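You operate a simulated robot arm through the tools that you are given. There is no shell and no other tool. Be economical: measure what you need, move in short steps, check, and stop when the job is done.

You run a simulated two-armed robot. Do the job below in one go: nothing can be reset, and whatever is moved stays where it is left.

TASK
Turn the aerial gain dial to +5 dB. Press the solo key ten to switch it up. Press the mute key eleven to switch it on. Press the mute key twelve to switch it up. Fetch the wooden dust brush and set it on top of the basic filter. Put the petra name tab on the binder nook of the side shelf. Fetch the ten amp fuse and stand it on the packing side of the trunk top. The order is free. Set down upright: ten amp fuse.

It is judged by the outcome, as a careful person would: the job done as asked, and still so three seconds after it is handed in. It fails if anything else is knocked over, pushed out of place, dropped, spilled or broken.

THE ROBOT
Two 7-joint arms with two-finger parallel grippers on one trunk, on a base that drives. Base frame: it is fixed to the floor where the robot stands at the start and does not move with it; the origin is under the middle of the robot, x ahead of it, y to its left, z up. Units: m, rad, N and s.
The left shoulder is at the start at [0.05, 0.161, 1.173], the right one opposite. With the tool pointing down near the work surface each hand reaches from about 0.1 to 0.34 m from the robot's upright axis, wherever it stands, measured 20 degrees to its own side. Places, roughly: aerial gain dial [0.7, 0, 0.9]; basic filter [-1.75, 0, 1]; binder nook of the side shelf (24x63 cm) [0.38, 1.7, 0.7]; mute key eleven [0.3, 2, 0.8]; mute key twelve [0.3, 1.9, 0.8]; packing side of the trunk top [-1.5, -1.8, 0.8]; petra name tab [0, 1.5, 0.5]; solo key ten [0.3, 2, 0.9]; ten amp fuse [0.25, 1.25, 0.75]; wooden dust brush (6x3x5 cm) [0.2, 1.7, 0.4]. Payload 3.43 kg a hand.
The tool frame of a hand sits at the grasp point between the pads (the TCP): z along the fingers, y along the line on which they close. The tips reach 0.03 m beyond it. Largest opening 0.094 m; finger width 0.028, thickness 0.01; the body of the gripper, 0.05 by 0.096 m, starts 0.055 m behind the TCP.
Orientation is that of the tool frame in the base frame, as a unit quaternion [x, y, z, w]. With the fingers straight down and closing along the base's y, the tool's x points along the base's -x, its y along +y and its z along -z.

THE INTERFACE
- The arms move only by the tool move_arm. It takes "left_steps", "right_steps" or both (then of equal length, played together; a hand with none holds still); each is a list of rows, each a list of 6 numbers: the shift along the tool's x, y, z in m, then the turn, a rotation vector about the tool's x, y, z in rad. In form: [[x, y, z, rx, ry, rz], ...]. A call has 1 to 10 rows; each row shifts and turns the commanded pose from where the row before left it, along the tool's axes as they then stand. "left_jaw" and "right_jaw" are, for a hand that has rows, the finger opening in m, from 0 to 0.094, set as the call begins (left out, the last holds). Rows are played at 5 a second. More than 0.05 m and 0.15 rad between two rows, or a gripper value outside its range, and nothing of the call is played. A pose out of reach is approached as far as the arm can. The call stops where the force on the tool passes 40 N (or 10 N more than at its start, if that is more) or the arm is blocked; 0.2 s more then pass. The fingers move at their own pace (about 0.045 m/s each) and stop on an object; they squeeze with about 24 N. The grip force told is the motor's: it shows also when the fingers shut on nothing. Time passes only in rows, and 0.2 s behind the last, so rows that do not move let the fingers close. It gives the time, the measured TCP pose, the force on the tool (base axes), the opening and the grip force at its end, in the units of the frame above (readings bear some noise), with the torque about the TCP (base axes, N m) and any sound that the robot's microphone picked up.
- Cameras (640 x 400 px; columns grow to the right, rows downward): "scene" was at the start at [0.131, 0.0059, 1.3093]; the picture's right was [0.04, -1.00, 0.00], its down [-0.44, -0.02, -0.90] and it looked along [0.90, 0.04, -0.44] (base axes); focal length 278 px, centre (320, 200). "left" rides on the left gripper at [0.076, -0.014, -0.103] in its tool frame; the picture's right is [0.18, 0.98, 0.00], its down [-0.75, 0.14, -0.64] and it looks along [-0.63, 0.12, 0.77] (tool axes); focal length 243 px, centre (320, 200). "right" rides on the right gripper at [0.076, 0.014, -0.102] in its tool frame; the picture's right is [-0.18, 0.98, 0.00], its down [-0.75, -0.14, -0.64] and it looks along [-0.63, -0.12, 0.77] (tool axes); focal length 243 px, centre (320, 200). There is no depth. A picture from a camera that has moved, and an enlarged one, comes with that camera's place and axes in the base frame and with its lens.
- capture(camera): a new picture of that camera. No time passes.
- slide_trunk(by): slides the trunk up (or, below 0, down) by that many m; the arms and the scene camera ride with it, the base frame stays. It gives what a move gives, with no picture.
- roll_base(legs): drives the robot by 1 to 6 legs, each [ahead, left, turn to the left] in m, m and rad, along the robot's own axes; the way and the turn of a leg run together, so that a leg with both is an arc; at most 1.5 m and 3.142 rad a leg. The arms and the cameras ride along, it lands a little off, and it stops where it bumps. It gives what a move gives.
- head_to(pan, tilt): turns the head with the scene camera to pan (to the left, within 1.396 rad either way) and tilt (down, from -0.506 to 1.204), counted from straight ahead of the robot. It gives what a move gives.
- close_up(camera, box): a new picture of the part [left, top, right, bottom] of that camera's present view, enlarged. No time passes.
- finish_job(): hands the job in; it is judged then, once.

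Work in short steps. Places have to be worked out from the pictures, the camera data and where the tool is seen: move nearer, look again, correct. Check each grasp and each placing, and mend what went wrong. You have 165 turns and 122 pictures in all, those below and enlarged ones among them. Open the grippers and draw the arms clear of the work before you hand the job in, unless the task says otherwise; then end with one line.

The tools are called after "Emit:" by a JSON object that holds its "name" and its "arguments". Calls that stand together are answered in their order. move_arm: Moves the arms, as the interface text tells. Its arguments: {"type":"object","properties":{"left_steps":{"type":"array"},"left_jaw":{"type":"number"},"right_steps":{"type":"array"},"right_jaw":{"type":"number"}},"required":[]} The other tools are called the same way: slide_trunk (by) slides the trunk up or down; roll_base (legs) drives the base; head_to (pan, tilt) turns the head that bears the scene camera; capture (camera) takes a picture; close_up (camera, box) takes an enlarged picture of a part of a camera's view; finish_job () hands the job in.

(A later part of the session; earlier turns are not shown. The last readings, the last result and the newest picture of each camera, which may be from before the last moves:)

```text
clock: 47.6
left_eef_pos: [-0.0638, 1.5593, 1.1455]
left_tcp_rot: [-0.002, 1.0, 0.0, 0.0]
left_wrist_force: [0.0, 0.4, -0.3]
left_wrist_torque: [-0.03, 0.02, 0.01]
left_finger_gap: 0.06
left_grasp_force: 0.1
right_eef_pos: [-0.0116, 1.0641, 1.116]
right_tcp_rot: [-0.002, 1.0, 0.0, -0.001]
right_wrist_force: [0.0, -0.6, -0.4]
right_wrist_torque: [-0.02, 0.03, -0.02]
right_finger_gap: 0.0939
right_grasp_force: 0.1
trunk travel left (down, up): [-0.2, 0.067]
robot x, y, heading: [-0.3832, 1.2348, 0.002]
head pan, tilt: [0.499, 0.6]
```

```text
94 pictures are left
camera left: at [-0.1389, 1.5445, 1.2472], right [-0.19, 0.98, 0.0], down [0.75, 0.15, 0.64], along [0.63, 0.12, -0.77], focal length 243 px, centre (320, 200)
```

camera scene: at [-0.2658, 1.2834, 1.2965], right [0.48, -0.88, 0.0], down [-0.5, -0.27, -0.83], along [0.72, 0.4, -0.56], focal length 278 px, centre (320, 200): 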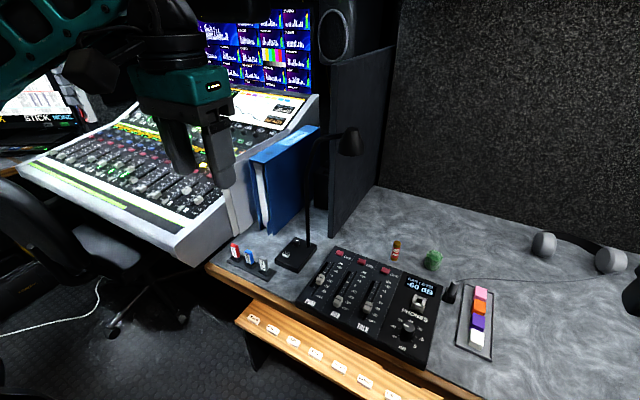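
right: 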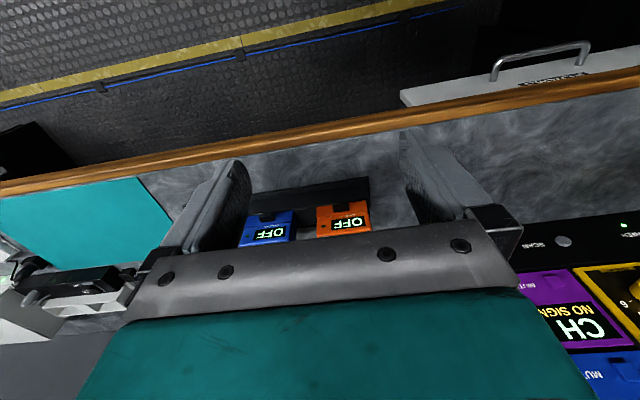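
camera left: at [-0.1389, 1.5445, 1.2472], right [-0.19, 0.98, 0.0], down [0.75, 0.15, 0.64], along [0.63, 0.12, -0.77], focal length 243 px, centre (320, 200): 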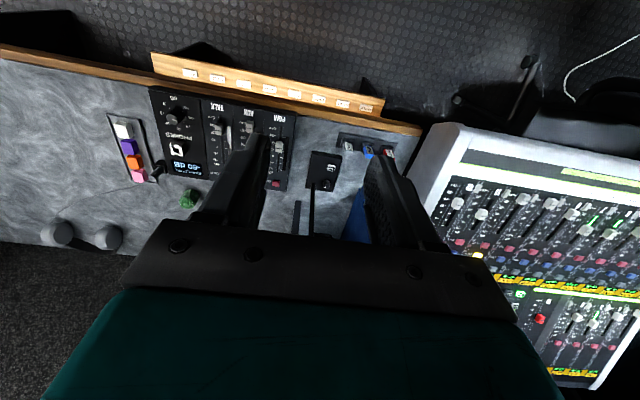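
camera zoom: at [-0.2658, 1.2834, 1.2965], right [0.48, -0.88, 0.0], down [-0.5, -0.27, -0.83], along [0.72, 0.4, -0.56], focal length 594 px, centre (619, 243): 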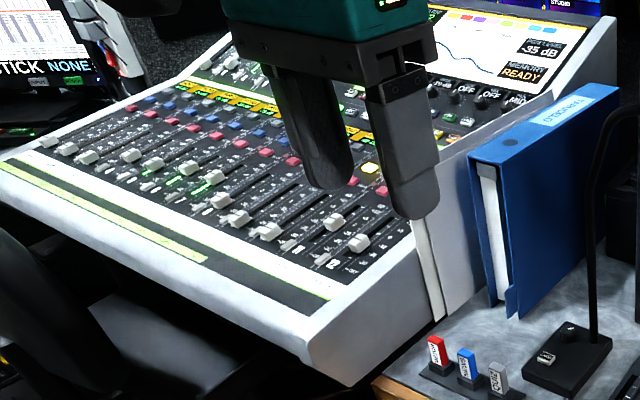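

Rays put the tab near (0.1, 1.5, 0.45). I lower the trunk for reach and look again for better bearings.

Emit:
{"name": "slide_trunk", "arguments": {"by": -0.2}}

Emit:
{"name": "capture", "arguments": {"camera": "left"}}

Emit:
{"name": "capture", "arguments": {"camera": "right"}}

```text
clock: 49.7
left_eef_pos: [-0.0626, 1.5595, 0.9453]
left_tcp_rot: [-0.003, 1.0, 0.0, 0.001]
left_wrist_force: [-0.3, 0.0, 0.7]
left_wrist_torque: [-0.01, 0.0, 0.01]
left_finger_gap: 0.0602
left_grasp_force: 0.0
right_eef_pos: [-0.0121, 1.0648, 0.9158]
right_tcp_rot: [-0.002, 1.0, 0.0, 0.0]
right_wrist_force: [0.6, 0.2, -0.2]
right_wrist_torque: [0.0, 0.0, -0.02]
right_finger_gap: 0.0942
right_grasp_force: 0.0
trunk travel left (down, up): [0.0, 0.267]
robot x, y, heading: [-0.3794, 1.2423, 0.002]
head pan, tilt: [0.499, 0.6]
```

```text
93 pictures are left
camera left: at [-0.139, 1.5446, 1.0472], right [-0.19, 0.98, 0.0], down [0.75, 0.15, 0.64], along [0.63, 0.12, -0.77], focal length 243 px, centre (320, 200)
```

left: 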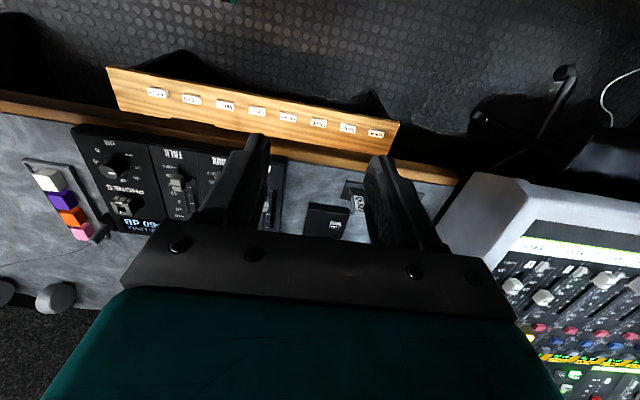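

```text
92 pictures are left
camera right: at [-0.0879, 1.0783, 1.0186], right [0.18, 0.98, 0.0], down [0.75, -0.14, 0.64], along [0.63, -0.12, -0.77], focal length 243 px, centre (320, 200)
```

right: 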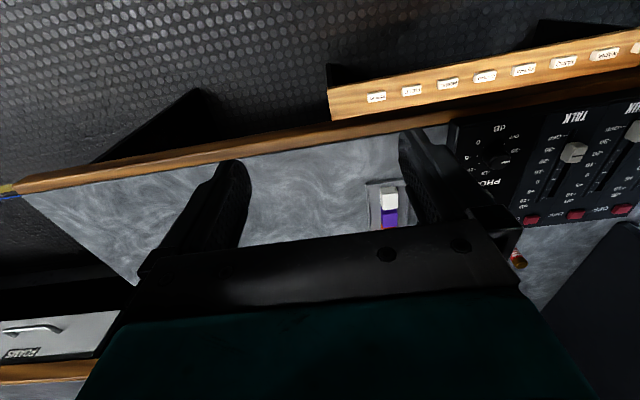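

Triangulation with both hand cameras gives PETRA at about (0.12, 1.505, 0.405) and the bench top near z 0.70. I now look around the ledge and below for the brush.

Emit:
{"name": "head_to", "arguments": {"pan": 0.6, "tilt": 0.8}}

Emit:
{"name": "capture", "arguments": {"camera": "scene"}}

Emit:
{"name": "close_up", "arguments": {"camera": "left", "box": [260, 40, 500, 190]}}

```text
clock: 50.5
left_eef_pos: [-0.0621, 1.5592, 0.945]
left_tcp_rot: [-0.003, 1.0, -0.001, 0.001]
left_wrist_force: [0.6, 0.6, -0.3]
left_wrist_torque: [0.02, -0.02, -0.01]
left_finger_gap: 0.06
left_grasp_force: 0.1
right_eef_pos: [-0.0114, 1.0654, 0.9165]
right_tcp_rot: [-0.002, 1.0, 0.0, 0.0]
right_wrist_force: [0.0, 0.4, 0.8]
right_wrist_torque: [-0.03, -0.01, -0.01]
right_finger_gap: 0.0939
right_grasp_force: 0.1
trunk travel left (down, up): [0.0, 0.267]
robot x, y, heading: [-0.3825, 1.2408, 0.006]
head pan, tilt: [0.6, 0.799]
```

```text
91 pictures are left
camera scene: at [-0.2769, 1.2867, 1.0797], right [0.57, -0.82, 0.0], down [-0.59, -0.41, -0.7], along [0.57, 0.4, -0.72], focal length 278 px, centre (320, 200)
```

scene: 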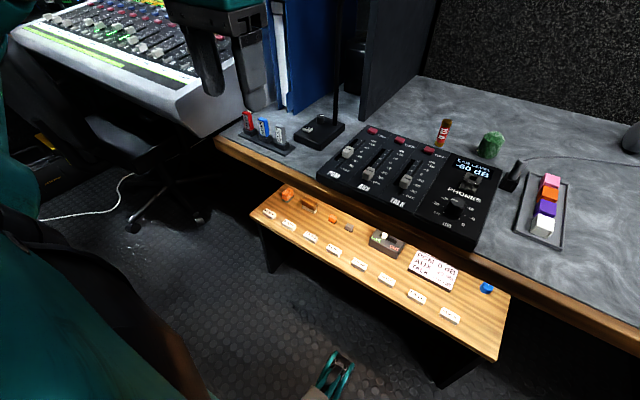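

```text
2.67 times, centred on (380, 115) of left
camera zoom: at [-0.1389, 1.5446, 1.0472], right [-0.19, 0.98, 0.0], down [0.75, 0.15, 0.64], along [0.63, 0.12, -0.77], focal length 647 px, centre (160, 427)
```

zoom: 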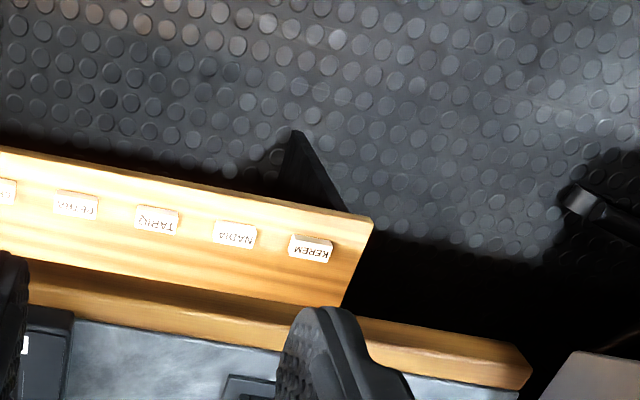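

The ledge holds more items behind the tabs, one looks like the brush. I zoom in.

Emit:
{"name": "close_up", "arguments": {"camera": "scene", "box": [240, 170, 400, 270]}}

Emit:
{"name": "close_up", "arguments": {"camera": "scene", "box": [200, 20, 440, 170]}}

```text
4.00 times, centred on (320, 220) of scene
camera zoom: at [-0.2769, 1.2867, 1.0797], right [0.57, -0.82, 0.0], down [-0.59, -0.41, -0.7], along [0.57, 0.4, -0.72], focal length 1114 px, centre (320, 120)
```

zoom: 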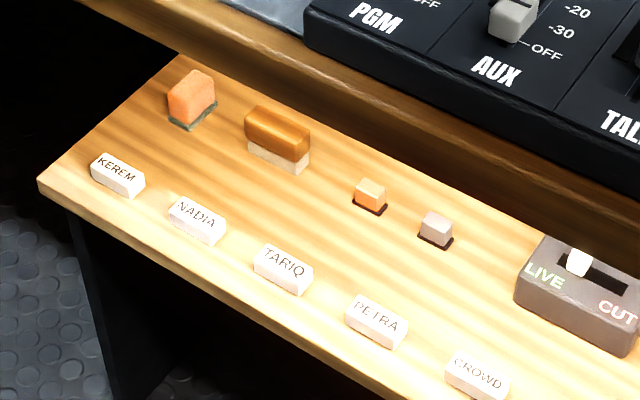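

```text
2.67 times, centred on (320, 95) of scene
camera zoom: at [-0.2769, 1.2867, 1.0797], right [0.57, -0.82, 0.0], down [-0.59, -0.41, -0.7], along [0.57, 0.4, -0.72], focal length 743 px, centre (320, 480)
```

zoom: 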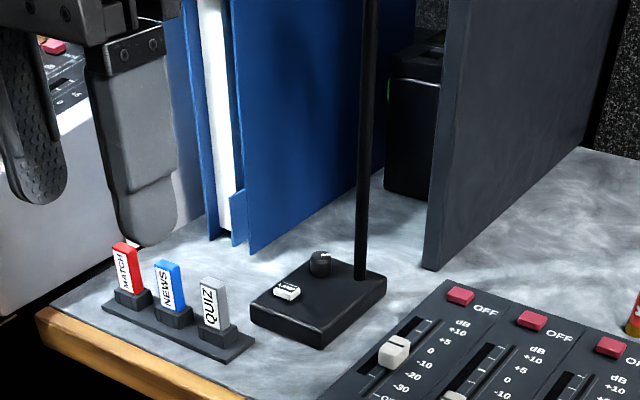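

Brush found on the ledge at roughly (0.20, 1.665), below the bench overhang. There is something teal at the image bottom near the floor; I check it before driving closer.

Emit:
{"name": "head_to", "arguments": {"pan": 0.2, "tilt": 1.15}}

Emit:
{"name": "capture", "arguments": {"camera": "scene"}}

```text
clock: 51.3
left_eef_pos: [-0.0625, 1.5596, 0.9459]
left_tcp_rot: [-0.003, 1.0, 0.0, 0.001]
left_wrist_force: [0.9, 0.1, 0.6]
left_wrist_torque: [-0.01, -0.01, 0.04]
left_finger_gap: 0.0601
left_grasp_force: 0.0
right_eef_pos: [-0.012, 1.0661, 0.9161]
right_tcp_rot: [-0.001, 1.0, 0.0, 0.0]
right_wrist_force: [-0.1, -0.7, -0.2]
right_wrist_torque: [0.02, 0.0, 0.02]
right_finger_gap: 0.094
right_grasp_force: 0.0
trunk travel left (down, up): [0.0, 0.267]
robot x, y, heading: [-0.3789, 1.2399, 0.001]
head pan, tilt: [0.201, 1.15]
```

```text
87 pictures are left
camera scene: at [-0.2849, 1.2531, 1.0548], right [0.2, -0.98, 0.0], down [-0.89, -0.19, -0.41], along [0.4, 0.08, -0.91], focal length 278 px, centre (320, 200)
```

scene: 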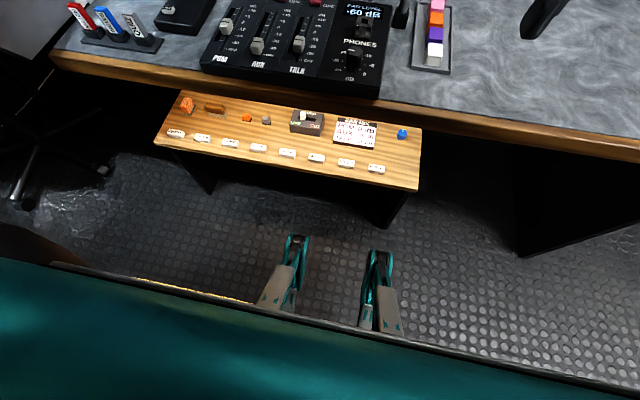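

The teal pieces are the robot's own feet, with only a little room ahead. I drive left 0.21 m so the left hand can serve tab, nook and brush.

Emit:
{"name": "roll_base", "arguments": {"legs": [[0.03, 0.21, 0]]}}

Emit:
{"name": "head_to", "arguments": {"pan": 0.3, "tilt": 0.9}}

Emit:
{"name": "capture", "arguments": {"camera": "scene"}}

```text
clock: 53.8
left_eef_pos: [-0.0316, 1.77, 0.9455]
left_tcp_rot: [0.0, 1.0, 0.0, 0.001]
left_wrist_force: [-0.2, -0.8, -0.4]
left_wrist_torque: [0.01, 0.01, 0.01]
left_finger_gap: 0.06
left_grasp_force: 0.0
right_eef_pos: [0.0177, 1.2736, 0.9156]
right_tcp_rot: [0.0, 1.0, 0.0, 0.0]
right_wrist_force: [-0.4, 0.1, 0.3]
right_wrist_torque: [0.01, -0.01, -0.03]
right_finger_gap: 0.0937
right_grasp_force: 0.1
trunk travel left (down, up): [0.0, 0.267]
robot x, y, heading: [-0.3569, 1.4486, -0.004]
head pan, tilt: [0.201, 1.15]
```

```text
clock: 54.6
left_eef_pos: [-0.0319, 1.77, 0.9446]
left_tcp_rot: [0.0, 1.0, 0.0, 0.001]
left_wrist_force: [-1.1, -0.1, 0.0]
left_wrist_torque: [0.01, 0.0, 0.02]
left_finger_gap: 0.0597
left_grasp_force: 0.0
right_eef_pos: [0.017, 1.275, 0.9165]
right_tcp_rot: [0.001, 1.0, -0.001, 0.0]
right_wrist_force: [-0.7, 1.1, -0.1]
right_wrist_torque: [0.01, 0.02, 0.03]
right_finger_gap: 0.094
right_grasp_force: 0.1
trunk travel left (down, up): [0.0, 0.267]
robot x, y, heading: [-0.3499, 1.4499, -0.0]
head pan, tilt: [0.3, 0.901]
```

```text
86 pictures are left
camera scene: at [-0.2418, 1.4742, 1.0717], right [0.29, -0.96, 0.0], down [-0.75, -0.23, -0.62], along [0.59, 0.18, -0.78], focal length 278 px, centre (320, 200)
```

scene: 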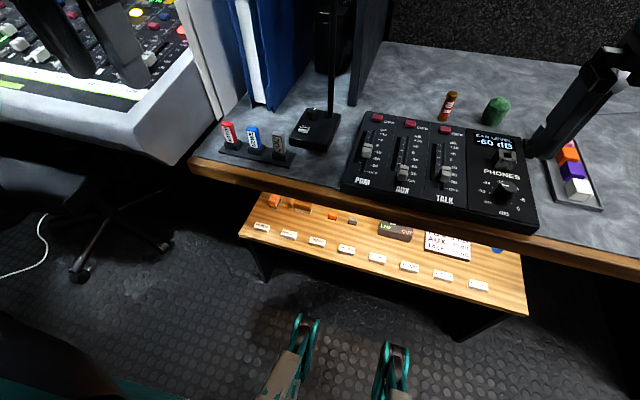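

Left hand must come back and over to the tab's y, then down and pitch. First row set moves it clear of console and bench, then lowers and pitches.

Emit:
{"name": "move_arm", "arguments": {"left_steps": [[0.0117, -0.0442, 0, 0, 0, 0], [0.0117, -0.0442, 0, 0, 0, 0], [0.0117, -0.0442, 0, 0, 0, 0], [0.0117, -0.0442, 0, 0, 0, 0], [0.0117, -0.0442, 0, 0, 0, 0], [0.0117, -0.0442, 0, 0, 0, 0]]}}

Emit:
{"name": "move_arm", "arguments": {"left_steps": [[0, 0, 0.04, 0, 0, 0], [0, 0, 0.04, 0, 0, 0], [0, 0, 0.04, 0, 0, 0], [0, 0, 0.04, 0, 0, 0], [0, 0, 0.04, 0, 0, 0], [0, 0, 0, 0, -0.122, 0], [0, 0, 0, 0, -0.122, 0], [0, 0, 0, 0, -0.122, 0], [0, 0, 0, 0, -0.122, 0], [0, 0, 0, 0, -0.122, 0]]}}

```text
clock: 56.0
left_eef_pos: [-0.0989, 1.5065, 0.9471]
left_tcp_rot: [0.0, 1.0, 0.0, 0.001]
left_wrist_force: [0.6, -0.2, 0.3]
left_wrist_torque: [-0.02, 0.02, -0.03]
left_finger_gap: 0.0601
left_grasp_force: 0.0
right_eef_pos: [0.018, 1.2748, 0.9158]
right_tcp_rot: [0.001, 1.0, -0.001, 0.0]
right_wrist_force: [0.3, 0.1, -0.1]
right_wrist_torque: [-0.04, 0.0, 0.01]
right_finger_gap: 0.0937
right_grasp_force: 0.1
trunk travel left (down, up): [0.0, 0.267]
robot x, y, heading: [-0.3506, 1.4498, -0.002]
head pan, tilt: [0.3, 0.901]
```

```text
clock: 58.2
left_eef_pos: [-0.0933, 1.4919, 0.7406]
left_tcp_rot: [0.0, 0.953, 0.0, 0.302]
left_wrist_force: [0.2, -0.1, 0.2]
left_wrist_torque: [0.01, -0.02, 0.02]
left_finger_gap: 0.0599
left_grasp_force: 0.0
left hand out of reach, approached as far as the arm can: row 9, 10
right_eef_pos: [0.016, 1.2744, 0.9165]
right_tcp_rot: [0.001, 1.0, 0.0, 0.001]
right_wrist_force: [-0.4, 0.2, -0.3]
right_wrist_torque: [0.01, 0.03, 0.0]
right_finger_gap: 0.0943
right_grasp_force: 0.1
trunk travel left (down, up): [0.0, 0.267]
robot x, y, heading: [-0.3494, 1.4517, -0.003]
head pan, tilt: [0.3, 0.901]
```

Close-in pitching was a bit at the limit, but the pose is right. I slide down along the tool toward the tab, under the bench lip.

Emit:
{"name": "move_arm", "arguments": {"left_steps": [[0.0033, 0.0022, 0.0411, 0, 0, 0], [0.0033, 0.0022, 0.0411, 0, 0, 0], [0.0033, 0.0022, 0.0411, 0, 0, 0], [0.0033, 0.0022, 0.0411, 0, 0, 0], [0.0033, 0.0022, 0.0411, 0, 0, 0], [0.0033, 0.0022, 0.0411, 0, 0, 0]]}}

Emit:
{"name": "capture", "arguments": {"camera": "left"}}

Emit:
{"name": "capture", "arguments": {"camera": "scene"}}

```text
clock: 59.6
left_eef_pos: [0.0317, 1.5053, 0.5283]
left_tcp_rot: [-0.001, 0.954, -0.001, 0.301]
left_wrist_force: [1.1, 0.3, 0.2]
left_wrist_torque: [0.0, 0.0, -0.01]
left_finger_gap: 0.06
left_grasp_force: 0.0
right_eef_pos: [0.0175, 1.2752, 0.9166]
right_tcp_rot: [0.001, 1.0, 0.0, 0.0]
right_wrist_force: [-0.8, -0.4, 0.0]
right_wrist_torque: [-0.02, 0.0, -0.04]
right_finger_gap: 0.094
right_grasp_force: 0.0
trunk travel left (down, up): [0.0, 0.267]
robot x, y, heading: [-0.3525, 1.4496, -0.004]
head pan, tilt: [0.3, 0.901]
```

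```text
85 pictures are left
camera left: at [-0.0891, 1.491, 0.5667], right [-0.15, 0.98, -0.11], down [0.25, 0.14, 0.96], along [0.96, 0.12, -0.27], focal length 243 px, centre (320, 200)
```

left: 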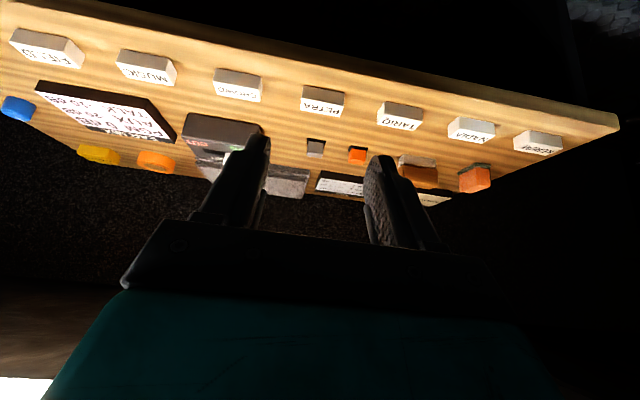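

```text
84 pictures are left
camera scene: at [-0.2418, 1.4742, 1.0717], right [0.29, -0.96, 0.0], down [-0.75, -0.23, -0.62], along [0.59, 0.18, -0.78], focal length 278 px, centre (320, 200)
```

scene: 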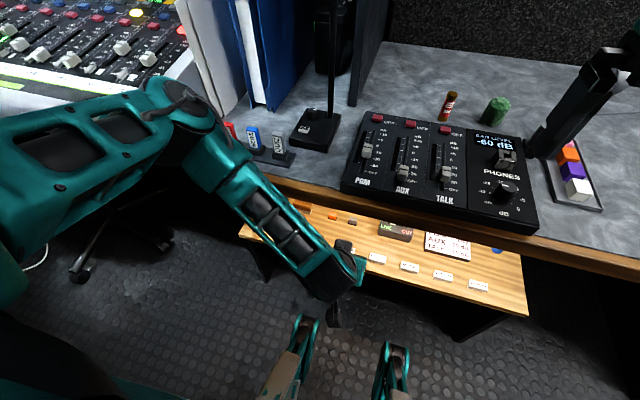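

PETRA reads at (0.122, 1.508, 0.40), 44 mm wide. I descend most of the way and look.

Emit:
{"name": "move_arm", "arguments": {"left_steps": [[-0.0007, 0.0008, 0.03, 0, 0, 0], [-0.0007, 0.0008, 0.03, 0, 0, 0], [-0.0007, 0.0008, 0.03, 0, 0, 0]]}}

Emit:
{"name": "capture", "arguments": {"camera": "left"}}

```text
clock: 60.4
left_eef_pos: [0.0833, 1.5081, 0.4552]
left_tcp_rot: [0.0, 0.954, 0.0, 0.301]
left_wrist_force: [-0.5, 0.1, 0.2]
left_wrist_torque: [-0.01, 0.04, -0.02]
left_finger_gap: 0.0598
left_grasp_force: 0.1
right_eef_pos: [0.0177, 1.2743, 0.9165]
right_tcp_rot: [0.001, 1.0, -0.001, 0.0]
right_wrist_force: [1.0, -0.2, -0.4]
right_wrist_torque: [0.03, -0.02, 0.01]
right_finger_gap: 0.0943
right_grasp_force: 0.1
trunk travel left (down, up): [0.0, 0.267]
robot x, y, heading: [-0.3566, 1.4503, 0.0]
head pan, tilt: [0.3, 0.901]
```

```text
83 pictures are left
camera left: at [-0.037, 1.4931, 0.494], right [-0.15, 0.98, -0.11], down [0.25, 0.14, 0.96], along [0.96, 0.12, -0.27], focal length 243 px, centre (320, 200)
```

left: 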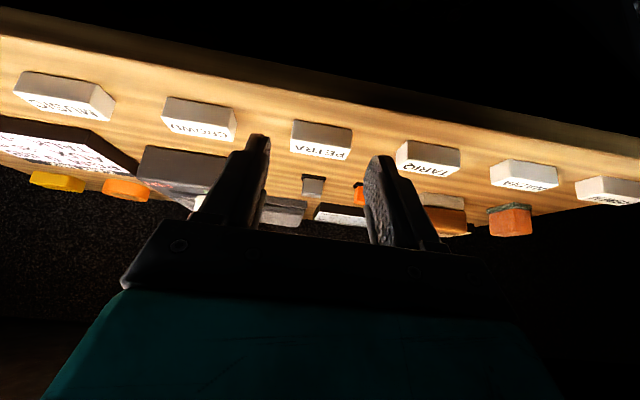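

Tab spans x 0.12–0.15 with ledge at z≈0.391. I make the last descent so the tips straddle it.

Emit:
{"name": "move_arm", "arguments": {"left_steps": [[-0.0056, 0.0005, 0.022, 0, 0, 0], [-0.0056, 0.0005, 0.022, 0, 0, 0]]}}

Emit:
{"name": "capture", "arguments": {"camera": "left"}}

```text
clock: 60.7
left_eef_pos: [0.0885, 1.5064, 0.4502]
left_tcp_rot: [0.006, 0.955, -0.003, 0.296]
left_wrist_force: [-6.1, 8.8, 20.9]
left_wrist_torque: [-0.32, 2.41, -1.06]
left_finger_gap: 0.0599
left_grasp_force: 0.0
right_eef_pos: [0.018, 1.2755, 0.9171]
right_tcp_rot: [0.001, 1.0, 0.0, 0.001]
right_wrist_force: [-0.4, 1.3, 0.3]
right_wrist_torque: [0.01, 0.02, 0.01]
right_finger_gap: 0.0939
right_grasp_force: 0.0
trunk travel left (down, up): [0.0, 0.267]
robot x, y, heading: [-0.3563, 1.4493, -0.008]
head pan, tilt: [0.3, 0.901]
stopped in row 1 (left hand): the force on the tool passed its limit at 92 N (the readings are from after the stop); the commanded pose is now the measured one
```

```text
82 pictures are left
camera left: at [-0.0327, 1.4928, 0.4911], right [-0.14, 0.98, -0.1], down [0.26, 0.14, 0.96], along [0.96, 0.11, -0.28], focal length 243 px, centre (320, 200)
```

left: 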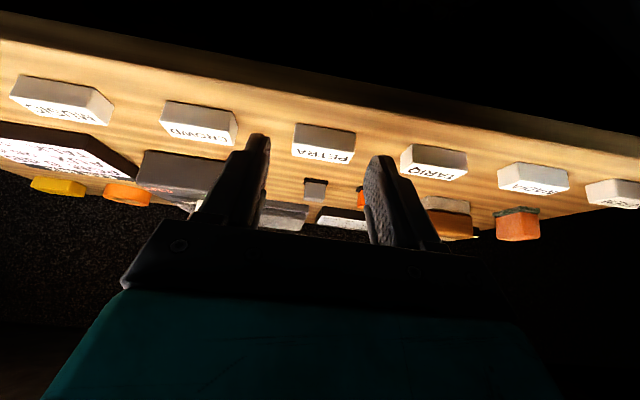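

The hand was stopped (92 N peak), and the torque suggests the wrist camera hit something below and in front of the ledge. I check with the scene view.

Emit:
{"name": "head_to", "arguments": {"pan": 0.1, "tilt": 1.15}}

Emit:
{"name": "capture", "arguments": {"camera": "scene"}}

Emit:
{"name": "capture", "arguments": {"camera": "right"}}

```text
clock: 61.5
left_eef_pos: [0.089, 1.5058, 0.4501]
left_tcp_rot: [0.003, 0.955, -0.002, 0.297]
left_wrist_force: [-7.7, 9.5, 34.9]
left_wrist_torque: [-0.45, 4.18, -1.21]
left_finger_gap: 0.0601
left_grasp_force: 0.1
right_eef_pos: [0.0154, 1.2742, 0.9173]
right_tcp_rot: [0.001, 1.0, 0.0, 0.0]
right_wrist_force: [0.1, 1.0, 0.5]
right_wrist_torque: [0.04, -0.02, 0.02]
right_finger_gap: 0.094
right_grasp_force: 0.1
trunk travel left (down, up): [0.0, 0.267]
robot x, y, heading: [-0.3501, 1.4488, -0.002]
head pan, tilt: [0.099, 1.15]
```

```text
81 pictures are left
camera scene: at [-0.2561, 1.4579, 1.0552], right [0.1, -1.0, 0.0], down [-0.91, -0.09, -0.41], along [0.41, 0.04, -0.91], focal length 278 px, centre (320, 200)
```

scene: 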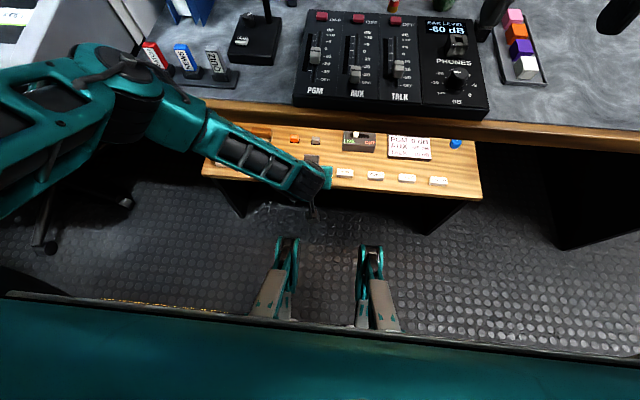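

```text
80 pictures are left
camera right: at [-0.0606, 1.2882, 1.0192], right [0.19, 0.98, 0.0], down [0.75, -0.14, 0.64], along [0.63, -0.12, -0.77], focal length 243 px, centre (320, 200)
```

right: 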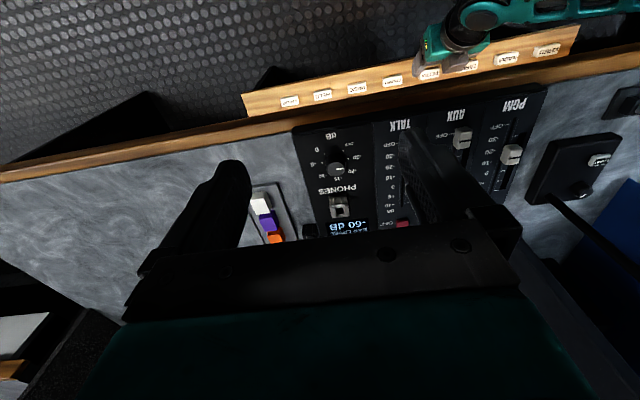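

I enlarge the region around the hand to see what the camera housing may be touching.

Emit:
{"name": "close_up", "arguments": {"camera": "scene", "box": [230, 110, 400, 330]}}

```text
1.82 times, centred on (315, 220) of scene
camera zoom: at [-0.2561, 1.4579, 1.0552], right [0.1, -1.0, 0.0], down [-0.91, -0.09, -0.41], along [0.41, 0.04, -0.91], focal length 506 px, centre (329, 164)
```

zoom: 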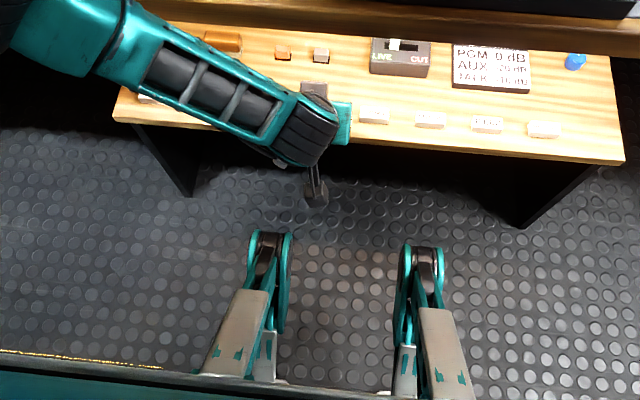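

The forearm's elbow is swung out and likely rests on the bench edge, because the arm is too folded. I back out, retreat the base a little and raise the trunk so the arm comes in straighter.

Emit:
{"name": "move_arm", "arguments": {"left_steps": [[0, 0, -0.03, 0, 0, 0], [0, 0, -0.03, 0, 0, 0], [0, 0, -0.03, 0, 0, 0], [0, 0, -0.03, 0, 0, 0]]}}

Emit:
{"name": "roll_base", "arguments": {"legs": [[-0.1, 0.0, 0]]}}

Emit:
{"name": "slide_trunk", "arguments": {"by": 0.12}}

Emit:
{"name": "capture", "arguments": {"camera": "scene"}}

```text
clock: 62.5
left_eef_pos: [0.0215, 1.5069, 0.5494]
left_tcp_rot: [0.004, 0.955, -0.002, 0.296]
left_wrist_force: [-0.2, -0.4, 0.0]
left_wrist_torque: [0.02, -0.02, 0.04]
left_finger_gap: 0.06
left_grasp_force: 0.1
right_eef_pos: [0.0177, 1.2742, 0.9161]
right_tcp_rot: [0.002, 1.0, 0.0, 0.0]
right_wrist_force: [0.3, -0.1, 0.1]
right_wrist_torque: [-0.01, -0.03, 0.01]
right_finger_gap: 0.094
right_grasp_force: 0.1
trunk travel left (down, up): [0.0, 0.267]
robot x, y, heading: [-0.3561, 1.4485, -0.001]
head pan, tilt: [0.099, 1.15]
```

```text
clock: 63.6
left_eef_pos: [-0.0768, 1.5077, 0.5492]
left_tcp_rot: [0.005, 0.955, -0.002, 0.296]
left_wrist_force: [-0.6, -1.5, 0.0]
left_wrist_torque: [0.03, -0.04, -0.02]
left_finger_gap: 0.0603
left_grasp_force: 0.1
right_eef_pos: [-0.0812, 1.2742, 0.9154]
right_tcp_rot: [0.002, 1.0, 0.0, -0.001]
right_wrist_force: [1.1, -0.1, 0.4]
right_wrist_torque: [0.01, 0.05, 0.02]
right_finger_gap: 0.0941
right_grasp_force: 0.0
trunk travel left (down, up): [0.0, 0.267]
robot x, y, heading: [-0.4504, 1.4512, -0.005]
head pan, tilt: [0.099, 1.15]
```

```text
clock: 65.1
left_eef_pos: [-0.077, 1.5071, 0.669]
left_tcp_rot: [0.005, 0.955, -0.002, 0.298]
left_wrist_force: [-0.2, 0.4, 0.0]
left_wrist_torque: [-0.04, 0.0, 0.0]
left_finger_gap: 0.0601
left_grasp_force: 0.0
right_eef_pos: [-0.0795, 1.275, 1.0359]
right_tcp_rot: [0.002, 1.0, 0.0, 0.0]
right_wrist_force: [-0.2, 0.4, 0.5]
right_wrist_torque: [0.0, 0.01, -0.01]
right_finger_gap: 0.0941
right_grasp_force: 0.1
trunk travel left (down, up): [-0.12, 0.147]
robot x, y, heading: [-0.4529, 1.4501, -0.006]
head pan, tilt: [0.099, 1.15]
```

```text
78 pictures are left
camera scene: at [-0.3523, 1.4579, 1.1747], right [0.1, -1.0, 0.0], down [-0.91, -0.09, -0.41], along [0.41, 0.04, -0.91], focal length 278 px, centre (320, 200)
```

scene: 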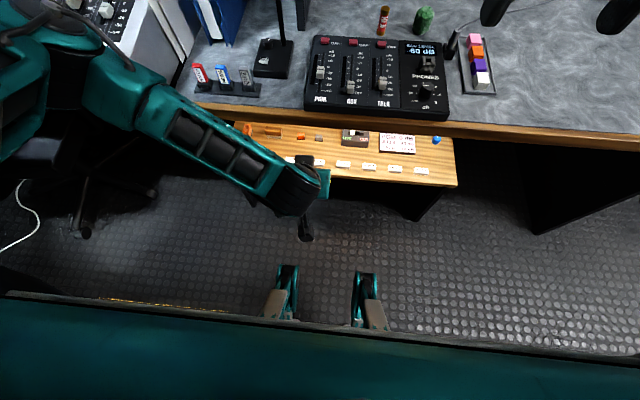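

I try the descent again from this straighter configuration, stopping short of the ledge to inspect.

Emit:
{"name": "move_arm", "arguments": {"left_steps": [[-0.0018, 0.0003, 0.0395, 0, 0, 0], [-0.0018, 0.0003, 0.0395, 0, 0, 0], [-0.0018, 0.0003, 0.0395, 0, 0, 0], [-0.0018, 0.0003, 0.0395, 0, 0, 0], [-0.0018, 0.0003, 0.0395, 0, 0, 0], [-0.0018, 0.0003, 0.0395, 0, 0, 0]]}}

Emit:
{"name": "capture", "arguments": {"camera": "scene"}}

Emit:
{"name": "capture", "arguments": {"camera": "right"}}

```text
clock: 66.5
left_eef_pos: [0.0682, 1.5129, 0.487]
left_tcp_rot: [0.004, 0.955, 0.0, 0.298]
left_wrist_force: [1.3, 2.7, 1.3]
left_wrist_torque: [-0.19, 0.22, -0.11]
left_finger_gap: 0.06
left_grasp_force: 0.2
left hand out of reach, approached as far as the arm can: row 6
right_eef_pos: [-0.081, 1.2729, 1.0354]
right_tcp_rot: [0.002, 1.0, 0.001, 0.0]
right_wrist_force: [-0.4, -0.1, -0.3]
right_wrist_torque: [-0.02, 0.03, -0.01]
right_finger_gap: 0.094
right_grasp_force: 0.1
trunk travel left (down, up): [-0.12, 0.147]
robot x, y, heading: [-0.4476, 1.4496, -0.004]
head pan, tilt: [0.099, 1.15]
```

```text
77 pictures are left
camera scene: at [-0.3527, 1.4574, 1.1749], right [0.1, -1.0, 0.0], down [-0.91, -0.09, -0.41], along [0.41, 0.04, -0.91], focal length 278 px, centre (320, 200)
```

scene: 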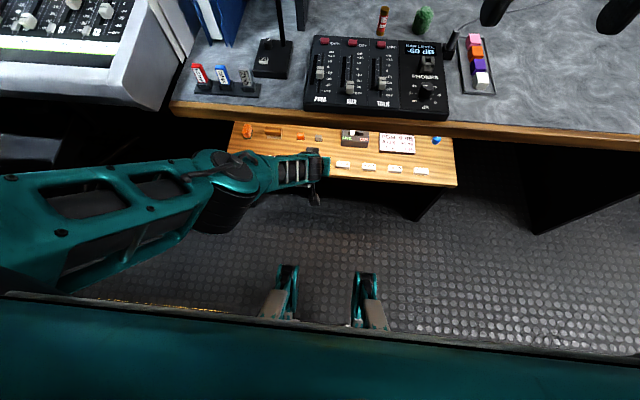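

```text
76 pictures are left
camera right: at [-0.1575, 1.2873, 1.1385], right [0.19, 0.98, 0.0], down [0.75, -0.14, 0.64], along [0.63, -0.12, -0.77], focal length 243 px, centre (320, 200)
```

right: 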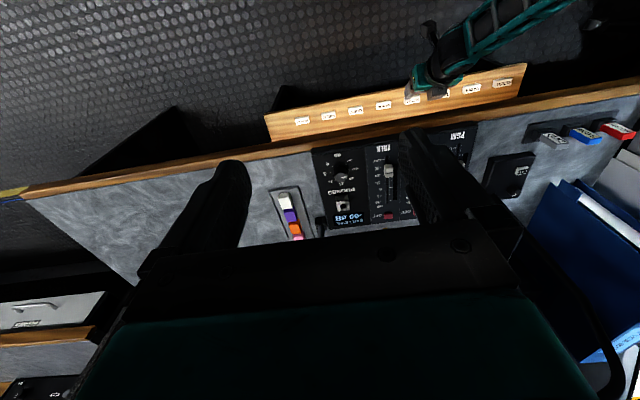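

The arm is now straight and clear of the bench, but at full stretch. I draw back slightly and lower the trunk 7 cm to regain reach.

Emit:
{"name": "move_arm", "arguments": {"left_steps": [[0, -0.003, -0.03, 0, 0, 0]]}}

Emit:
{"name": "slide_trunk", "arguments": {"by": -0.07}}

Emit:
{"name": "capture", "arguments": {"camera": "left"}}

```text
clock: 66.9
left_eef_pos: [0.0493, 1.5089, 0.5113]
left_tcp_rot: [0.004, 0.954, 0.0, 0.299]
left_wrist_force: [0.7, 0.7, 1.7]
left_wrist_torque: [-0.05, 0.07, -0.03]
left_finger_gap: 0.0598
left_grasp_force: 0.1
right_eef_pos: [-0.0806, 1.2746, 1.0359]
right_tcp_rot: [0.002, 1.0, 0.0, 0.001]
right_wrist_force: [-0.4, -0.3, -0.4]
right_wrist_torque: [0.01, -0.03, 0.02]
right_finger_gap: 0.0938
right_grasp_force: 0.1
trunk travel left (down, up): [-0.12, 0.147]
robot x, y, heading: [-0.451, 1.4507, -0.006]
head pan, tilt: [0.099, 1.15]
```

```text
clock: 68.0
left_eef_pos: [0.0478, 1.5082, 0.4411]
left_tcp_rot: [0.005, 0.955, -0.001, 0.296]
left_wrist_force: [0.1, 0.2, 0.2]
left_wrist_torque: [-0.02, 0.04, -0.02]
left_finger_gap: 0.06
left_grasp_force: 0.0
right_eef_pos: [-0.0809, 1.2747, 0.9659]
right_tcp_rot: [0.002, 1.0, 0.0, 0.0]
right_wrist_force: [0.5, -0.5, -0.1]
right_wrist_torque: [0.0, 0.01, 0.01]
right_finger_gap: 0.0941
right_grasp_force: 0.1
trunk travel left (down, up): [-0.05, 0.217]
robot x, y, heading: [-0.4523, 1.4507, -0.002]
head pan, tilt: [0.099, 1.15]
```

```text
75 pictures are left
camera left: at [-0.0725, 1.4945, 0.4816], right [-0.14, 0.98, -0.1], down [0.26, 0.14, 0.96], along [0.96, 0.11, -0.27], focal length 243 px, centre (320, 200)
```

left: 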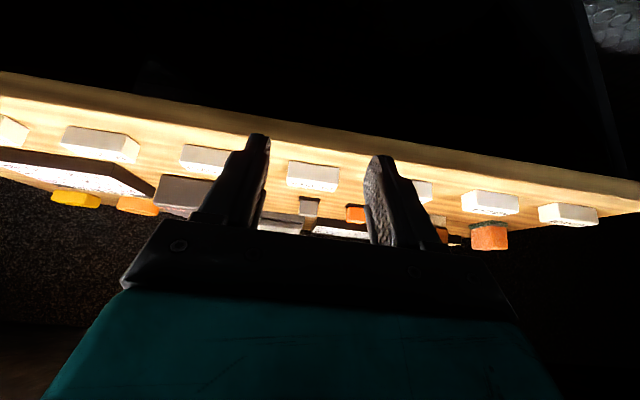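

The tab is straight ahead between the fingers. I slide in horizontally first.

Emit:
{"name": "move_arm", "arguments": {"left_steps": [[-0.019, 0, 0.013, 0, 0, 0], [-0.019, 0, 0.013, 0, 0, 0], [-0.019, 0, 0.013, 0, 0, 0]]}}

Emit:
{"name": "capture", "arguments": {"camera": "left"}}

```text
clock: 68.8
left_eef_pos: [0.1091, 1.5027, 0.4563]
left_tcp_rot: [0.006, 0.955, -0.003, 0.296]
left_wrist_force: [0.7, 0.6, 0.4]
left_wrist_torque: [0.01, -0.01, 0.01]
left_finger_gap: 0.0597
left_grasp_force: 0.0
left hand out of reach, approached as far as the arm can: row 3
right_eef_pos: [-0.0812, 1.2744, 0.9654]
right_tcp_rot: [0.002, 1.0, -0.001, -0.001]
right_wrist_force: [-0.8, -0.1, 0.2]
right_wrist_torque: [0.01, -0.05, -0.03]
right_finger_gap: 0.0941
right_grasp_force: 0.1
trunk travel left (down, up): [-0.05, 0.217]
robot x, y, heading: [-0.449, 1.4496, -0.005]
head pan, tilt: [0.099, 1.15]
```

```text
74 pictures are left
camera left: at [-0.011, 1.4903, 0.4979], right [-0.14, 0.98, -0.11], down [0.26, 0.14, 0.96], along [0.96, 0.11, -0.28], focal length 243 px, centre (320, 200)
```

left: 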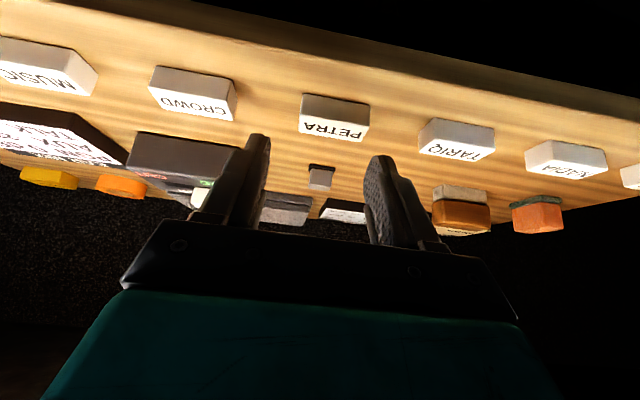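

Still slightly short of reach. The tab sits at x 0.119–0.149, y 1.507, ledge z 0.39, so I lower the trunk 2.5 cm and finish with a small arm move.

Emit:
{"name": "slide_trunk", "arguments": {"by": -0.025}}

Emit:
{"name": "move_arm", "arguments": {"left_steps": [[-0.0035, 0.004, 0.0095, 0, 0, 0]]}}

Emit:
{"name": "capture", "arguments": {"camera": "left"}}

```text
clock: 69.5
left_eef_pos: [0.1106, 1.5038, 0.4319]
left_tcp_rot: [0.005, 0.955, -0.002, 0.297]
left_wrist_force: [-2.3, -0.5, 3.5]
left_wrist_torque: [0.1, 0.04, 0.09]
left_finger_gap: 0.0599
left_grasp_force: 0.0
right_eef_pos: [-0.0814, 1.2745, 0.9395]
right_tcp_rot: [0.001, 1.0, 0.0, 0.0]
right_wrist_force: [-1.3, 1.3, -0.4]
right_wrist_torque: [0.0, 0.0, 0.01]
right_finger_gap: 0.0942
right_grasp_force: 0.0
trunk travel left (down, up): [-0.025, 0.242]
robot x, y, heading: [-0.4549, 1.4492, 0.0]
head pan, tilt: [0.099, 1.15]
```

```text
clock: 69.9
left_eef_pos: [0.1112, 1.5112, 0.4342]
left_tcp_rot: [0.004, 0.955, -0.001, 0.296]
left_wrist_force: [1.1, 0.2, -0.4]
left_wrist_torque: [0.0, -0.01, 0.0]
left_finger_gap: 0.0599
left_grasp_force: 0.0
left hand out of reach, approached as far as the arm can: row 1
right_eef_pos: [-0.0803, 1.2734, 0.941]
right_tcp_rot: [0.002, 1.0, 0.0, -0.001]
right_wrist_force: [-0.9, -0.1, -0.2]
right_wrist_torque: [0.01, -0.01, 0.0]
right_finger_gap: 0.0942
right_grasp_force: 0.1
trunk travel left (down, up): [-0.025, 0.242]
robot x, y, heading: [-0.4511, 1.4473, -0.007]
head pan, tilt: [0.099, 1.15]
```

```text
73 pictures are left
camera left: at [-0.0086, 1.4964, 0.4737], right [-0.14, 0.98, -0.1], down [0.26, 0.14, 0.96], along [0.95, 0.11, -0.28], focal length 243 px, centre (320, 200)
```

left: 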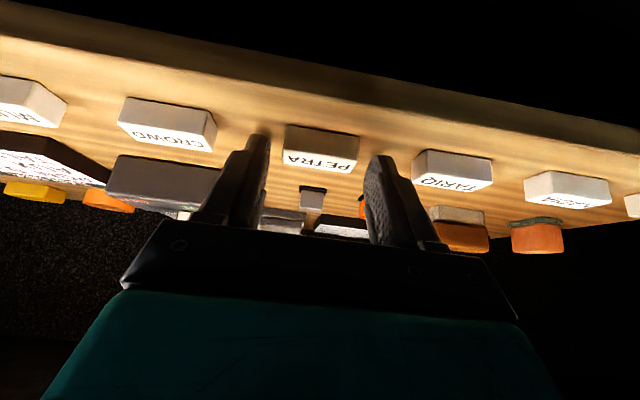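

The fingers straddle PETRA but are 1 cm high. I lower the trunk 1.1 cm and close.

Emit:
{"name": "slide_trunk", "arguments": {"by": -0.011}}

Emit:
{"name": "move_arm", "arguments": {"left_steps": [[0, 0, 0, 0, 0, 0], [0, 0, 0, 0, 0, 0], [0, 0, 0, 0, 0, 0], [0, 0, 0, 0, 0, 0]], "left_jaw": 0.02}}

Emit:
{"name": "capture", "arguments": {"camera": "left"}}

```text
clock: 70.3
left_eef_pos: [0.1128, 1.5092, 0.4328]
left_tcp_rot: [0.004, 0.955, -0.001, 0.297]
left_wrist_force: [-15.3, 4.1, 21.0]
left_wrist_torque: [-0.01, 0.41, -0.13]
left_finger_gap: 0.0581
left_grasp_force: 0.0
right_eef_pos: [-0.0812, 1.2747, 0.9387]
right_tcp_rot: [0.001, 1.0, 0.001, 0.001]
right_wrist_force: [-0.1, 0.0, 0.2]
right_wrist_torque: [0.02, -0.03, 0.0]
right_finger_gap: 0.0939
right_grasp_force: 0.1
trunk travel left (down, up): [-0.021, 0.245]
robot x, y, heading: [-0.4491, 1.45, -0.001]
head pan, tilt: [0.099, 1.15]
stopped: the force on the tool passed its limit at 52 N (the readings are from after the stop); the commanded pose is now the measured one
```

```text
clock: 71.3
left_eef_pos: [0.1137, 1.5089, 0.4318]
left_tcp_rot: [0.005, 0.955, -0.002, 0.298]
left_wrist_force: [-6.0, 0.4, 18.4]
left_wrist_torque: [0.04, 0.05, 0.05]
left_finger_gap: 0.0406
left_grasp_force: 24.3
right_eef_pos: [-0.083, 1.2741, 0.9371]
right_tcp_rot: [0.002, 1.0, 0.001, 0.002]
right_wrist_force: [0.4, 0.3, -1.0]
right_wrist_torque: [-0.03, 0.0, 0.01]
right_finger_gap: 0.0941
right_grasp_force: 0.0
trunk travel left (down, up): [-0.021, 0.245]
robot x, y, heading: [-0.45, 1.4511, -0.005]
head pan, tilt: [0.099, 1.15]
```

```text
72 pictures are left
camera left: at [-0.0077, 1.4954, 0.4727], right [-0.14, 0.98, -0.1], down [0.26, 0.14, 0.96], along [0.96, 0.11, -0.27], focal length 243 px, centre (320, 200)
```

left: 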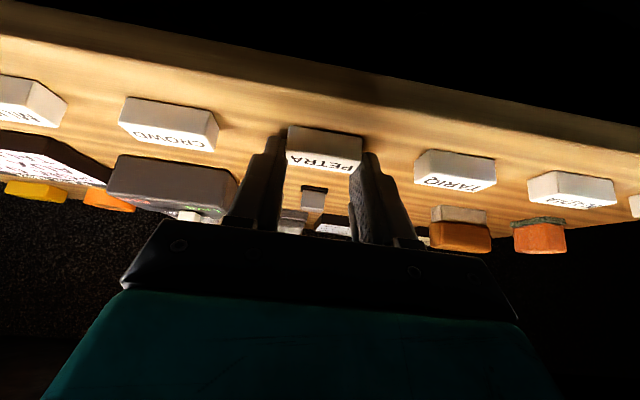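

The tips touched the ledge and the fingers closed at 0.041 m on the tab. I lift with the trunk and check the hold.

Emit:
{"name": "slide_trunk", "arguments": {"by": 0.05}}

Emit:
{"name": "capture", "arguments": {"camera": "left"}}

```text
clock: 72.2
left_eef_pos: [0.1134, 1.5093, 0.4801]
left_tcp_rot: [0.005, 0.955, 0.0, 0.297]
left_wrist_force: [0.2, -0.1, -1.5]
left_wrist_torque: [0.01, -0.02, -0.03]
left_finger_gap: 0.0406
left_grasp_force: 23.8
right_eef_pos: [-0.0817, 1.2742, 0.9874]
right_tcp_rot: [0.002, 1.0, 0.0, 0.0]
right_wrist_force: [0.5, -0.4, -0.3]
right_wrist_torque: [-0.02, 0.01, 0.03]
right_finger_gap: 0.0942
right_grasp_force: 0.1
trunk travel left (down, up): [-0.071, 0.195]
robot x, y, heading: [-0.4505, 1.4458, -0.005]
head pan, tilt: [0.099, 1.15]
```

```text
71 pictures are left
camera left: at [-0.0083, 1.4957, 0.521], right [-0.14, 0.98, -0.1], down [0.26, 0.14, 0.96], along [0.96, 0.11, -0.27], focal length 243 px, centre (320, 200)
```

left: 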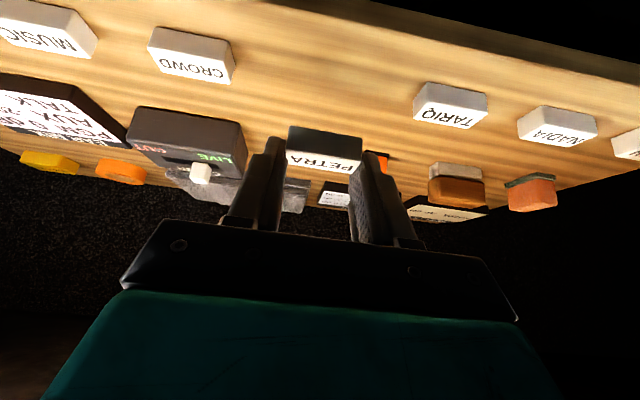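

PETRA is held. I back away from under the bench, raise the trunk, then lift the hand above bench height.

Emit:
{"name": "roll_base", "arguments": {"legs": [[-0.17, 0, 0]]}}

Emit:
{"name": "slide_trunk", "arguments": {"by": 0.1}}

Emit:
{"name": "move_arm", "arguments": {"left_steps": [[-0.022, 0.02, -0.033, 0, 0, 0], [-0.022, 0.02, -0.033, 0, 0, 0], [-0.022, 0.02, -0.033, 0, 0, 0], [-0.022, 0.02, -0.033, 0, 0, 0], [-0.022, 0.02, -0.033, 0, 0, 0], [-0.022, 0.02, -0.033, 0, 0, 0], [-0.022, 0.02, -0.033, 0, 0, 0], [-0.022, 0, -0.033, 0, 0.133, 0], [0, 0, 0, 0, 0.133, 0], [0, 0, 0, 0, 0.134, 0]]}}

Emit:
{"name": "capture", "arguments": {"camera": "left"}}

```text
clock: 73.7
left_eef_pos: [-0.0589, 1.5125, 0.4804]
left_tcp_rot: [0.002, 0.955, 0.0, 0.297]
left_wrist_force: [-0.1, 0.8, 0.1]
left_wrist_torque: [0.0, -0.01, 0.02]
left_finger_gap: 0.0405
left_grasp_force: 24.2
right_eef_pos: [-0.2526, 1.2772, 0.9878]
right_tcp_rot: [-0.002, 1.0, 0.0, 0.0]
right_wrist_force: [0.7, 0.6, -0.5]
right_wrist_torque: [0.0, -0.01, -0.01]
right_finger_gap: 0.0938
right_grasp_force: 0.1
trunk travel left (down, up): [-0.071, 0.195]
robot x, y, heading: [-0.6214, 1.4541, 0.007]
head pan, tilt: [0.099, 1.15]
```

```text
clock: 75.0
left_eef_pos: [-0.0592, 1.5122, 0.5805]
left_tcp_rot: [0.002, 0.955, -0.001, 0.296]
left_wrist_force: [0.0, -0.7, -0.1]
left_wrist_torque: [0.02, 0.01, 0.02]
left_finger_gap: 0.0406
left_grasp_force: 23.9
right_eef_pos: [-0.2514, 1.2765, 1.0864]
right_tcp_rot: [-0.001, 1.0, -0.001, 0.0]
right_wrist_force: [0.4, 0.2, 0.1]
right_wrist_torque: [0.01, 0.03, 0.01]
right_finger_gap: 0.0942
right_grasp_force: 0.0
trunk travel left (down, up): [-0.171, 0.095]
robot x, y, heading: [-0.6227, 1.4503, 0.009]
head pan, tilt: [0.099, 1.15]
```

```text
clock: 77.2
left_eef_pos: [-0.0643, 1.6517, 0.8977]
left_tcp_rot: [0.002, 0.995, -0.001, 0.101]
left_wrist_force: [0.4, 0.0, 0.3]
left_wrist_torque: [0.0, -0.03, 0.0]
left_finger_gap: 0.0406
left_grasp_force: 24.9
right_eef_pos: [-0.2516, 1.2769, 1.0871]
right_tcp_rot: [-0.002, 1.0, 0.0, 0.0]
right_wrist_force: [0.2, 0.4, -0.5]
right_wrist_torque: [0.0, -0.01, 0.02]
right_finger_gap: 0.0938
right_grasp_force: 0.2
trunk travel left (down, up): [-0.171, 0.095]
robot x, y, heading: [-0.6231, 1.4519, -0.001]
head pan, tilt: [0.099, 1.15]
```

```text
70 pictures are left
camera left: at [-0.1592, 1.6375, 0.9818], right [-0.18, 0.98, -0.04], down [0.61, 0.14, 0.78], along [0.77, 0.11, -0.63], focal length 243 px, centre (320, 200)
```

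left: 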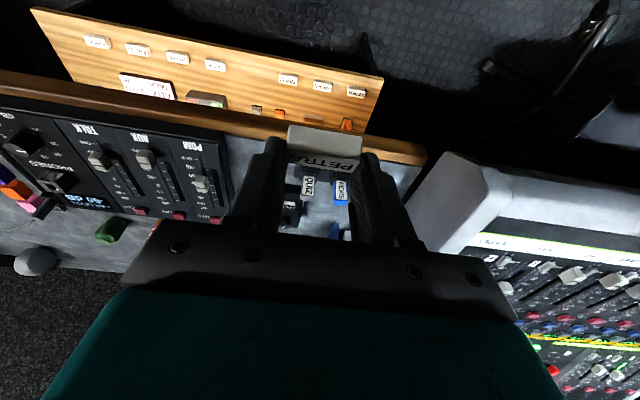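

The tab is safely held with fingers nearly vertical. I drive ahead and a bit left to bring it over the free spot behind the cue stand, staying high.

Emit:
{"name": "roll_base", "arguments": {"legs": [[0.235, 0.06, 0]]}}

Emit:
{"name": "capture", "arguments": {"camera": "left"}}

Emit:
{"name": "head_to", "arguments": {"pan": 0.4, "tilt": 0.7}}

Emit:
{"name": "capture", "arguments": {"camera": "scene"}}

```text
clock: 79.0
left_eef_pos: [0.1738, 1.711, 0.8965]
left_tcp_rot: [0.003, 0.995, -0.001, 0.101]
left_wrist_force: [-0.1, -0.1, 0.1]
left_wrist_torque: [0.0, 0.0, -0.01]
left_finger_gap: 0.0408
left_grasp_force: 24.1
right_eef_pos: [-0.0154, 1.3364, 1.0875]
right_tcp_rot: [-0.001, 1.0, 0.0, 0.0]
right_wrist_force: [0.1, 0.9, 0.6]
right_wrist_torque: [0.01, -0.01, -0.01]
right_finger_gap: 0.0942
right_grasp_force: 0.1
trunk travel left (down, up): [-0.171, 0.095]
robot x, y, heading: [-0.3856, 1.5134, 0.004]
head pan, tilt: [0.099, 1.15]
```

```text
69 pictures are left
camera left: at [0.0782, 1.6975, 0.9811], right [-0.18, 0.98, -0.04], down [0.61, 0.14, 0.78], along [0.77, 0.11, -0.62], focal length 243 px, centre (320, 200)
```

left: 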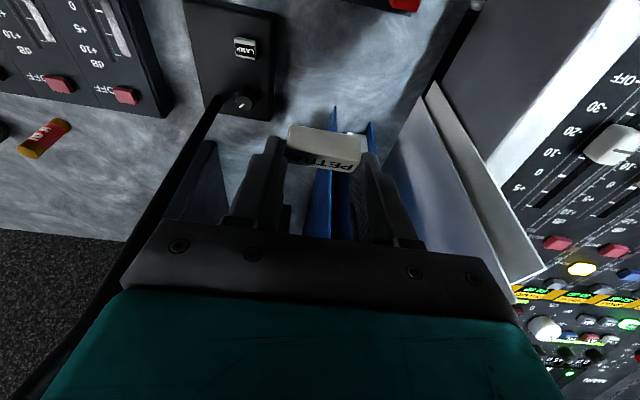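

```text
clock: 79.9
left_eef_pos: [0.1736, 1.7122, 0.8956]
left_tcp_rot: [0.002, 0.995, 0.0, 0.101]
left_wrist_force: [0.4, -0.5, -1.0]
left_wrist_torque: [0.02, 0.0, 0.02]
left_finger_gap: 0.0406
left_grasp_force: 24.2
right_eef_pos: [-0.0142, 1.3377, 1.0862]
right_tcp_rot: [-0.002, 1.0, -0.001, 0.001]
right_wrist_force: [0.3, 0.2, -0.2]
right_wrist_torque: [-0.03, 0.01, 0.03]
right_finger_gap: 0.094
right_grasp_force: 0.2
trunk travel left (down, up): [-0.171, 0.095]
robot x, y, heading: [-0.3853, 1.5078, 0.005]
head pan, tilt: [0.4, 0.7]
```

```text
68 pictures are left
camera scene: at [-0.2682, 1.5462, 1.2592], right [0.39, -0.92, 0.0], down [-0.59, -0.25, -0.76], along [0.7, 0.3, -0.64], focal length 278 px, centre (320, 200)
```

scene: 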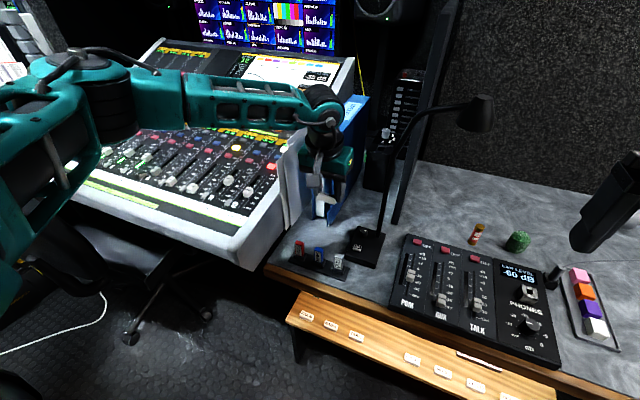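

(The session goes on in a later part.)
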